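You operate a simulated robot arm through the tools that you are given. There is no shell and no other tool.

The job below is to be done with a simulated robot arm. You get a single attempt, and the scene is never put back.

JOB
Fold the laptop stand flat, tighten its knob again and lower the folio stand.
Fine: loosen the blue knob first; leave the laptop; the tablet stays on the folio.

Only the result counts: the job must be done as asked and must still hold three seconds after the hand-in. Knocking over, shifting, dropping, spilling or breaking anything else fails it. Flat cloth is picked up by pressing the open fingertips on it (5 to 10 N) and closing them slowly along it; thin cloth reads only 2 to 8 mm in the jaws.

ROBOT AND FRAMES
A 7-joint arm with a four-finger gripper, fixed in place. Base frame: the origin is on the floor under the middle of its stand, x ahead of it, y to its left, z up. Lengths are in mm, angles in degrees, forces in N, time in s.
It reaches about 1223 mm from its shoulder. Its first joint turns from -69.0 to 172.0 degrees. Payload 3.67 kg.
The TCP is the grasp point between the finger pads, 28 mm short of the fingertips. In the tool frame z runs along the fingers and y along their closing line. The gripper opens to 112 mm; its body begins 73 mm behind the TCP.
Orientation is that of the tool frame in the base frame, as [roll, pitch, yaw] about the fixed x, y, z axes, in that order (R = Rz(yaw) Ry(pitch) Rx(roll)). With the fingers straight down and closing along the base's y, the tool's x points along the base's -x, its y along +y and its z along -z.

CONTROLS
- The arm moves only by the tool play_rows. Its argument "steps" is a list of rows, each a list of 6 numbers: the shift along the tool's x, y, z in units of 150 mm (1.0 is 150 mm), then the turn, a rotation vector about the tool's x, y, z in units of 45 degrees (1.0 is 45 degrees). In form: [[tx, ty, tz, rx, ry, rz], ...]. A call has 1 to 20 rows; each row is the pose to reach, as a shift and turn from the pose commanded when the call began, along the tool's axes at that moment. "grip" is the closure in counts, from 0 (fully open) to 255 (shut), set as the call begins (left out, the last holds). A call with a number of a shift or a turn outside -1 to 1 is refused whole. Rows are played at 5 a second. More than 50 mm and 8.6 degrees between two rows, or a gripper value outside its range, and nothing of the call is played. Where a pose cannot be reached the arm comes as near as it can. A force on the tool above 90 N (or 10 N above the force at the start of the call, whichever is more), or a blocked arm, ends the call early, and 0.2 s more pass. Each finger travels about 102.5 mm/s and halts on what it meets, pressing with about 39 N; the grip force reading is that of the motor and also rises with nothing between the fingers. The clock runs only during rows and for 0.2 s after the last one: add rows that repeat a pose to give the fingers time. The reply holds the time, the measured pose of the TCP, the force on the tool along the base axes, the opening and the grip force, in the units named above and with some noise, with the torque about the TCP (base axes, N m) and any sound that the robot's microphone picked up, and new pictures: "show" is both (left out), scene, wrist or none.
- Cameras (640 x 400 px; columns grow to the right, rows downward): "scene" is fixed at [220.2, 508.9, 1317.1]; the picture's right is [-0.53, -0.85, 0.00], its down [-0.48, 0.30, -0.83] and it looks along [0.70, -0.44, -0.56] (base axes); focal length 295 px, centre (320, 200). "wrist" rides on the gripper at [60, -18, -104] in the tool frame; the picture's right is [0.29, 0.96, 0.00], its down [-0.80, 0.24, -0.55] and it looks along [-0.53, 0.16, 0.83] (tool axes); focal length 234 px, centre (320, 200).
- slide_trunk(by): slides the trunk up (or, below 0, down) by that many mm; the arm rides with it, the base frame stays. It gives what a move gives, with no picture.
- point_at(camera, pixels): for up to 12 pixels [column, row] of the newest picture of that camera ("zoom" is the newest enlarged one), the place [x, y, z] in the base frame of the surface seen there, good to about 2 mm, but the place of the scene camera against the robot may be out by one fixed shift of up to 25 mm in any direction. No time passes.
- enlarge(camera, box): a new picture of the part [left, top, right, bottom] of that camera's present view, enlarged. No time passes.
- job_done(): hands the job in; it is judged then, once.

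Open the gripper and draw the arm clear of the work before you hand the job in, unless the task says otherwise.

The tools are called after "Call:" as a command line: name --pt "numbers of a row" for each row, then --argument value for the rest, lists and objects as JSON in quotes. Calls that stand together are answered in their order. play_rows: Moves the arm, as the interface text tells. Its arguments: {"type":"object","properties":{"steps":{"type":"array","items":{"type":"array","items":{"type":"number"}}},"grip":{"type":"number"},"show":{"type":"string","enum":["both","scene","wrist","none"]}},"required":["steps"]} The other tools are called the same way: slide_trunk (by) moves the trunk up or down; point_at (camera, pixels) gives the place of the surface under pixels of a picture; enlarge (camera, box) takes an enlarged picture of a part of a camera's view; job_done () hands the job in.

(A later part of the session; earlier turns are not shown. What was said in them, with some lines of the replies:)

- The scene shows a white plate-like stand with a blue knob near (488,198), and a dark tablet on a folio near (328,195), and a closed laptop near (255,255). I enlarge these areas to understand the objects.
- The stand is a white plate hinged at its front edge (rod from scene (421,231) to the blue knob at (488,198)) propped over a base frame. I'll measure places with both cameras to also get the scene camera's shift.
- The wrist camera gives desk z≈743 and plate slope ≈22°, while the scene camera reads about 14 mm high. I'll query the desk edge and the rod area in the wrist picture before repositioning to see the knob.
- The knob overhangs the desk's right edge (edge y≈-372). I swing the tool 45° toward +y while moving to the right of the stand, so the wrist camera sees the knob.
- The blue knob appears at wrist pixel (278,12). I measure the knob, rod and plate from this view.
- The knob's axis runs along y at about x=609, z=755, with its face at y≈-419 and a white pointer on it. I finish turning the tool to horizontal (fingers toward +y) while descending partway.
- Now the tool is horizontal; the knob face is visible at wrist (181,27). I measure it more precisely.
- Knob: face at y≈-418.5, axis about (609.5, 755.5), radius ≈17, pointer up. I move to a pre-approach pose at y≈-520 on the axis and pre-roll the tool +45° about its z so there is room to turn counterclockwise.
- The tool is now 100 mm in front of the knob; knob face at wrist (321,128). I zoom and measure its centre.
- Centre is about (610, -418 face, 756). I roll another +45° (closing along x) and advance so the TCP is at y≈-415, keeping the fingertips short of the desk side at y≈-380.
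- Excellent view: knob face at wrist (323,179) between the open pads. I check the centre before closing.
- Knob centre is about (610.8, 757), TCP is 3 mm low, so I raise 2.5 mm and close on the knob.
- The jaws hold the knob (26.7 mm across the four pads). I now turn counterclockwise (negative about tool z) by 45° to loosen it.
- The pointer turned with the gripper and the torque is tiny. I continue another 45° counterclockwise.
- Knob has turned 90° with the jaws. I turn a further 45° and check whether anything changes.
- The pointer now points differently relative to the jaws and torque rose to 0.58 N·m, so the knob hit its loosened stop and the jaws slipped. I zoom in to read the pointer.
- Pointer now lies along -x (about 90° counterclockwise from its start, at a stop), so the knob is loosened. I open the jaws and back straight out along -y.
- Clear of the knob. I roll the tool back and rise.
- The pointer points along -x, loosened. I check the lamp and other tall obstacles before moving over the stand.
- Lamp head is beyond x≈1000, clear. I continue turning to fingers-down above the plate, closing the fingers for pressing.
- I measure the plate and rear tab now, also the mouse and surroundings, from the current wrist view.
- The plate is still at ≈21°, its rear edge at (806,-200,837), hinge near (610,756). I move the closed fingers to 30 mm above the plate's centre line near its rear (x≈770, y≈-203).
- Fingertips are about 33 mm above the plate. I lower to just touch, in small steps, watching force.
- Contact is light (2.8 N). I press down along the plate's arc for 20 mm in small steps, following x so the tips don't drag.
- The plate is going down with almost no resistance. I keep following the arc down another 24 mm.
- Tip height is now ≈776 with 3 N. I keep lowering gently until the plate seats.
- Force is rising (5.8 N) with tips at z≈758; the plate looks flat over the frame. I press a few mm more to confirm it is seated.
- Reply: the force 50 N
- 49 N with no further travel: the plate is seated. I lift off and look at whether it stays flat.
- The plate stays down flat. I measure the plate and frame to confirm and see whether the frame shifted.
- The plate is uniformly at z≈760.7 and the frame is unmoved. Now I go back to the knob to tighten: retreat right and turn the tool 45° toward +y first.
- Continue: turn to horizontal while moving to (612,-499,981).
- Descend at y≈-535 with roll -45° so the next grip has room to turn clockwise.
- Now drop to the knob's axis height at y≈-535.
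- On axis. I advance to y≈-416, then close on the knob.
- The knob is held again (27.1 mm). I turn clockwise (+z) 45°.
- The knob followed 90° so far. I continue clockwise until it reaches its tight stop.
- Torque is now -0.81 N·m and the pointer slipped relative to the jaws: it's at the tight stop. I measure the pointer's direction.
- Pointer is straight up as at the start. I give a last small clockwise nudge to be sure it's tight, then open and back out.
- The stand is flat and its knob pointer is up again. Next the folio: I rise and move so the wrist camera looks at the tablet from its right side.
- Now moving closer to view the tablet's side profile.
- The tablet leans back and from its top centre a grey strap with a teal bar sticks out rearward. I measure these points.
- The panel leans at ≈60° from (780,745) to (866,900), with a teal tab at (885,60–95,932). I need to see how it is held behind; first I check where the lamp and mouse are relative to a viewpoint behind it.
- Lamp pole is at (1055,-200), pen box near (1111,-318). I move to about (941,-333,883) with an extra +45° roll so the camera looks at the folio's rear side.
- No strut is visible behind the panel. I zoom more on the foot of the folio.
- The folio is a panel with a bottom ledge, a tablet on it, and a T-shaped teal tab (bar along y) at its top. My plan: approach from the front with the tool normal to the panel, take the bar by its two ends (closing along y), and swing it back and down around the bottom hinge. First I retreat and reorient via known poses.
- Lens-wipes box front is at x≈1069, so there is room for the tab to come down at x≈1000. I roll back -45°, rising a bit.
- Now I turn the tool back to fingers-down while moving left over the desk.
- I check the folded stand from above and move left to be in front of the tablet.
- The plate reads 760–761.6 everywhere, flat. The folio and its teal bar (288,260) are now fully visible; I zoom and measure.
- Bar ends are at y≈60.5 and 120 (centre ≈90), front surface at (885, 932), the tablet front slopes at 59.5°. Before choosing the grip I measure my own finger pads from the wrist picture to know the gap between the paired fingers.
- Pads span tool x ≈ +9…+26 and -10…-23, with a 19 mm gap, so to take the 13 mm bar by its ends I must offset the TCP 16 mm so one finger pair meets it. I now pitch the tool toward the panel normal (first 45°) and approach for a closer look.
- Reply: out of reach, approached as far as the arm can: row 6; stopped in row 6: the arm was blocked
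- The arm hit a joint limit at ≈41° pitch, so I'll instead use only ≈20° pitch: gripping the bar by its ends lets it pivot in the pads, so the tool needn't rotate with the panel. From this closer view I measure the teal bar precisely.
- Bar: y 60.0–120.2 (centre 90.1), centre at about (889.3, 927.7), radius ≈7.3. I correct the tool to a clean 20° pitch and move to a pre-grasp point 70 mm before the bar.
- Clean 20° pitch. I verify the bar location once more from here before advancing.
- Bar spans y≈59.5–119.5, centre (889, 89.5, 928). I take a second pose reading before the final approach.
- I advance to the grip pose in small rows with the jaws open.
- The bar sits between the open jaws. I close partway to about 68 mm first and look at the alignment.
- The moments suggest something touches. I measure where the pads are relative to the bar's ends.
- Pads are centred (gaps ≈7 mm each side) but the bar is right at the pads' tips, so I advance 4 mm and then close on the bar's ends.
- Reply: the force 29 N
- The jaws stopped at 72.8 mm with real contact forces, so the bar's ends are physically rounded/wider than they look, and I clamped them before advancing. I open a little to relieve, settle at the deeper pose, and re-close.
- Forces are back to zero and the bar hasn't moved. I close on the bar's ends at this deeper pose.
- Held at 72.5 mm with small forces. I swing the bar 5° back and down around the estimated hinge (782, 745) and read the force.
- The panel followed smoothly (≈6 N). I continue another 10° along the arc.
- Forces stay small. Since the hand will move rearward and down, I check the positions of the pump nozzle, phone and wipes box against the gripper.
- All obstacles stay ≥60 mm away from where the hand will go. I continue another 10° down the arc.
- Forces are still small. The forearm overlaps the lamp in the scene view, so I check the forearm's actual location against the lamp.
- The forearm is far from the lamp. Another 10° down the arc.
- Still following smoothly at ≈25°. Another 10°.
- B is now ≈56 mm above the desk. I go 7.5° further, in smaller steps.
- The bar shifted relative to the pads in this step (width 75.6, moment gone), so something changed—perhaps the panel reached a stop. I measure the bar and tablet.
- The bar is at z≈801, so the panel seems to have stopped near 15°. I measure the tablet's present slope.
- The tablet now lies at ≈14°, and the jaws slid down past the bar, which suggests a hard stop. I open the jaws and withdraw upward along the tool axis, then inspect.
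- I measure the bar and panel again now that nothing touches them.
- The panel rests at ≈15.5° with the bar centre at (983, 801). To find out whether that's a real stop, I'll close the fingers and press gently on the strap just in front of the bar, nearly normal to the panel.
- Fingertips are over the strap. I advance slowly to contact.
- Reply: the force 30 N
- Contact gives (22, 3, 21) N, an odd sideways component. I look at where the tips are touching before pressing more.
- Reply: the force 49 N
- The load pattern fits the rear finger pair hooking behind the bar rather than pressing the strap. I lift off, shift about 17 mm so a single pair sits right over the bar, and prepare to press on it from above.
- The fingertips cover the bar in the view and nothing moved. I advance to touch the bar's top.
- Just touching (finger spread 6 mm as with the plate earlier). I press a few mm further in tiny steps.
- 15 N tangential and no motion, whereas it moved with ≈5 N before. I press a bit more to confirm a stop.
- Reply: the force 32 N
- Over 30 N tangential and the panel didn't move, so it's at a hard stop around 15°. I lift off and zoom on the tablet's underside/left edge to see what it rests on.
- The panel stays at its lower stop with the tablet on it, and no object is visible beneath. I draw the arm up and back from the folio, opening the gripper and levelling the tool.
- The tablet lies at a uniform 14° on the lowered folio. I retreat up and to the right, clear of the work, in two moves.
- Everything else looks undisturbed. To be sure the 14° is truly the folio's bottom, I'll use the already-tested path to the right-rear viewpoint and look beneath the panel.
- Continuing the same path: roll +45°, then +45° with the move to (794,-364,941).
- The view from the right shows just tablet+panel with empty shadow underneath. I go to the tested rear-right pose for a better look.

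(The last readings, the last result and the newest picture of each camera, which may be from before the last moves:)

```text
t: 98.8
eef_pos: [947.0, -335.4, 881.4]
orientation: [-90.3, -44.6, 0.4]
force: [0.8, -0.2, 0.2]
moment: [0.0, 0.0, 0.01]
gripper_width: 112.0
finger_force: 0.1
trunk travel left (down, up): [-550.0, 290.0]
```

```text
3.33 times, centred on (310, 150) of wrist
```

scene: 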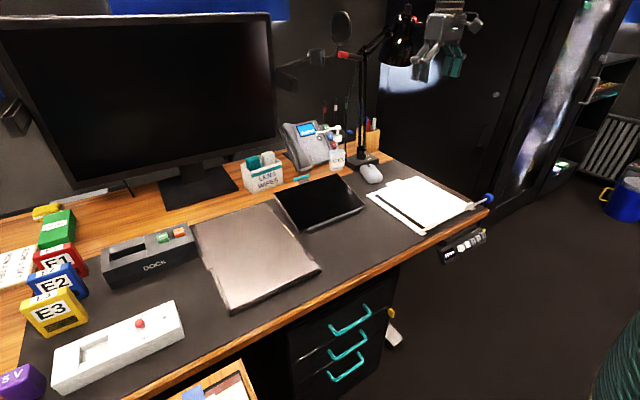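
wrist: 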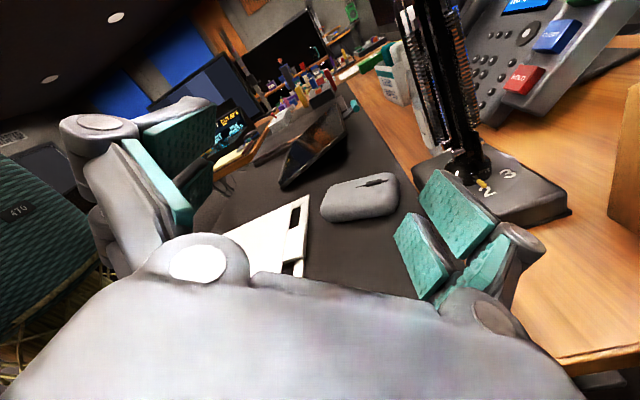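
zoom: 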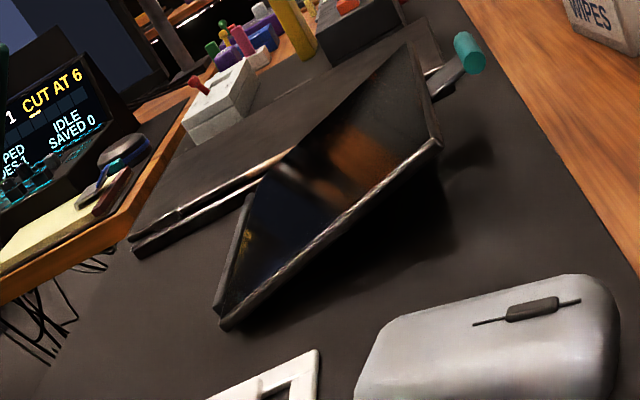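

Call:
enlarge --camera "wrist" --box '[280, 110, 360, 190]'

Call:
point_at --camera "wrist" --pixels '[[325, 160], [335, 150], [345, 150], [315, 170], [340, 145], [330, 165], [310, 178], [338, 158], [300, 185], [345, 140]]'

```text
5.00 times, centred on (320, 150) of wrist
```

zoom: 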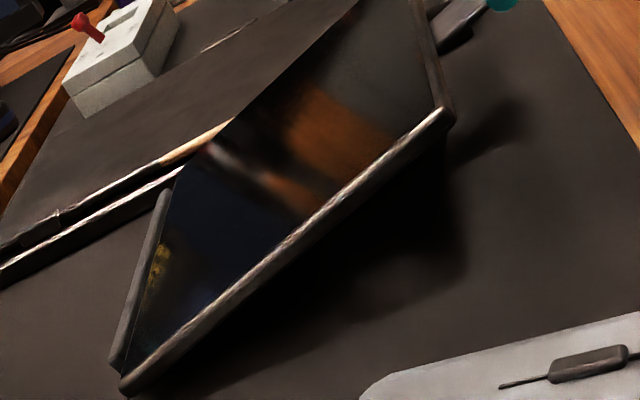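

```text
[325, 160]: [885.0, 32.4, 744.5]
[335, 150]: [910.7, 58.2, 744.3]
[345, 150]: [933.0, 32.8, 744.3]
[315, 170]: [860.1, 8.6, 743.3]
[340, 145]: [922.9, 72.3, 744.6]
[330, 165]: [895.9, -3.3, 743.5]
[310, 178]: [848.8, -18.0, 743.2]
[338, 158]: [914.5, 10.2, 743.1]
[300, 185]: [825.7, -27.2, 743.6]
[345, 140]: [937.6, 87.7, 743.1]
```

Below the panel the depth readings are all bare desk (z≈743–744), so nothing blocks it: 14° is the hinge's own lower stop. I retreat along the known path, away from the desk items.

Call:
play_rows --pt "-0.07 -0.163 -0.03 0 0 -0.167" --pt "-0.14 -0.325 -0.07 0 0 -0.333" --pt "-0.205 -0.488 -0.1 0 0 -0.5" --pt "-0.27 -0.65 -0.13 0 0 -0.667" --pt "-0.34 -0.81 -0.17 0 0 -0.833" --pt "-0.41 -0.976 -0.2 0 0 -1" --grip 0 --show "none"

Call:
play_rows --pt "0.1 -0.08 -0.1 0 0 -0.167" --pt "0.2 -0.17 -0.2 0 0 -0.333" --pt "0.3 -0.25 -0.3 0 0 -0.5" --pt "0.4 -0.33 -0.4 0 0 -0.667" --pt "0.5 -0.42 -0.5 0 0 -0.833" --pt "0.6 -0.5 -0.6 0 0 -1" --pt "0.6 -0.5 -0.6 0 0 -1" --grip 0

Call:
enlarge --camera "wrist" --box '[140, 0, 440, 190]'

Call:
enlarge --camera "scene" --box '[260, 130, 520, 270]'

```text
t: 100.2
eef_pos: [799.1, -363.2, 944.1]
orientation: [160.3, -89.7, 109.9]
force: [-0.2, -0.2, 1.0]
moment: [-0.02, 0.04, 0.0]
gripper_width: 111.7
finger_force: 0.0
trunk travel left (down, up): [-550.0, 290.0]
```

```text
t: 101.8
eef_pos: [725.5, -455.3, 1032.6]
orientation: [90.2, -45.1, 180.0]
force: [-0.5, -0.9, 1.3]
moment: [0.02, -0.01, 0.02]
gripper_width: 112.2
finger_force: 0.0
trunk travel left (down, up): [-550.0, 290.0]
```

scene: 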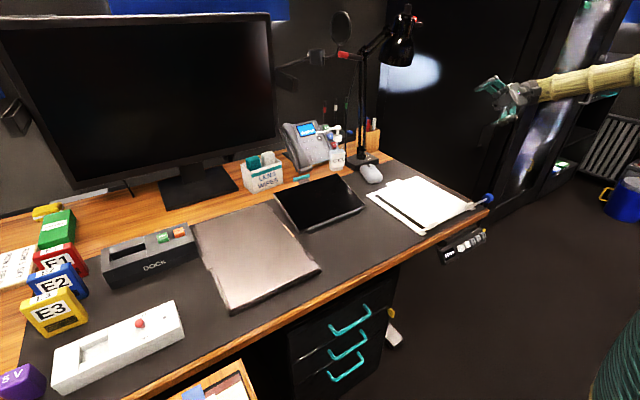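
wrist: 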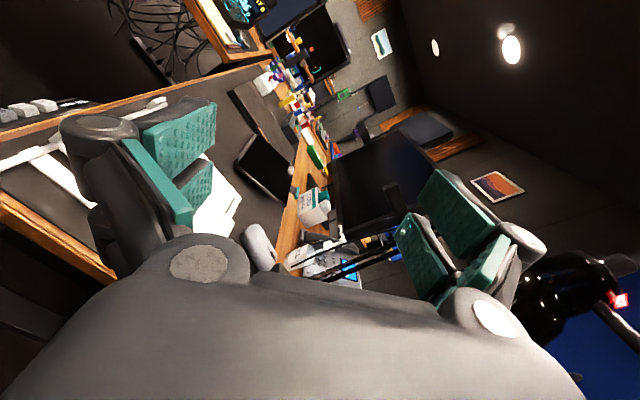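

```text
2.11 times, centred on (290, 95) of wrist
```

zoom: 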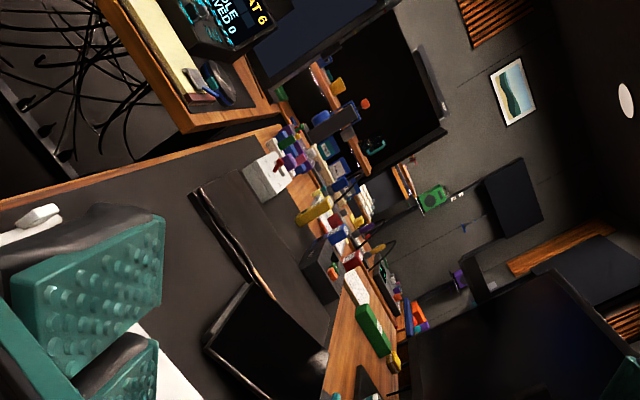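

```text
2.46 times, centred on (390, 200) of scene
```

zoom: 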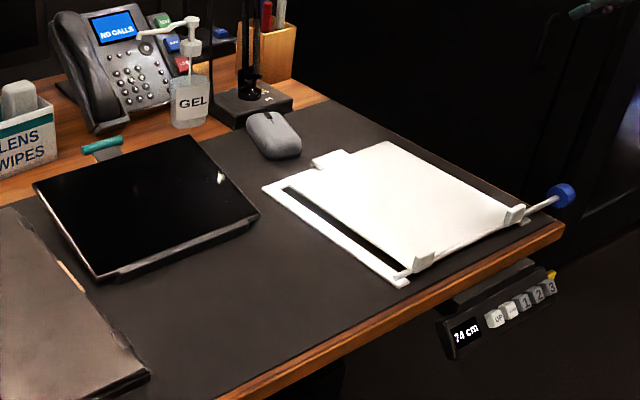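

The final views show the stand folded flat with its knob tightened back to its starting position. The folio is at its lower stop with the tablet on it, the laptop and other items look unmoved, and the gripper is open and clear. I hand the job in.

Call:
job_done

```text
The job is handed in.
```

I folded the laptop stand flat, tightened its knob again and lowered the folio stand. I've handed the job in, but I haven't seen a verdict.

- **Laptop stand:** I turned the blue knob about 90° counterclockwise to its stop to loosen it, then pressed the plate down. The plate now reads z≈760–761.6 mm at every point I measured. I then turned the knob back clockwise to its tight stop, with the pointer straight up as at the start.
- **Folio:** I held the teal bar at the top of the folio and lowered it from about 60° to about 14°. It does not lie flat. At 14° it held against about 30 N, while it had been moving with roughly 5 N. The depth readings showed only bare desk underneath, so I took 14° as the hinge's own lower limit.
- **Slip while lowering:** near that stop my fingers slid down past the bar. The tablet stayed on the folio, and the panel did not spring back.
- **Everything else:** the laptop, mouse, lamp, wipes box, gel bottle and phone look unmoved in the final pictures. The desk display still reads 74 cm.

The gripper is open and the arm is clear of the desk.
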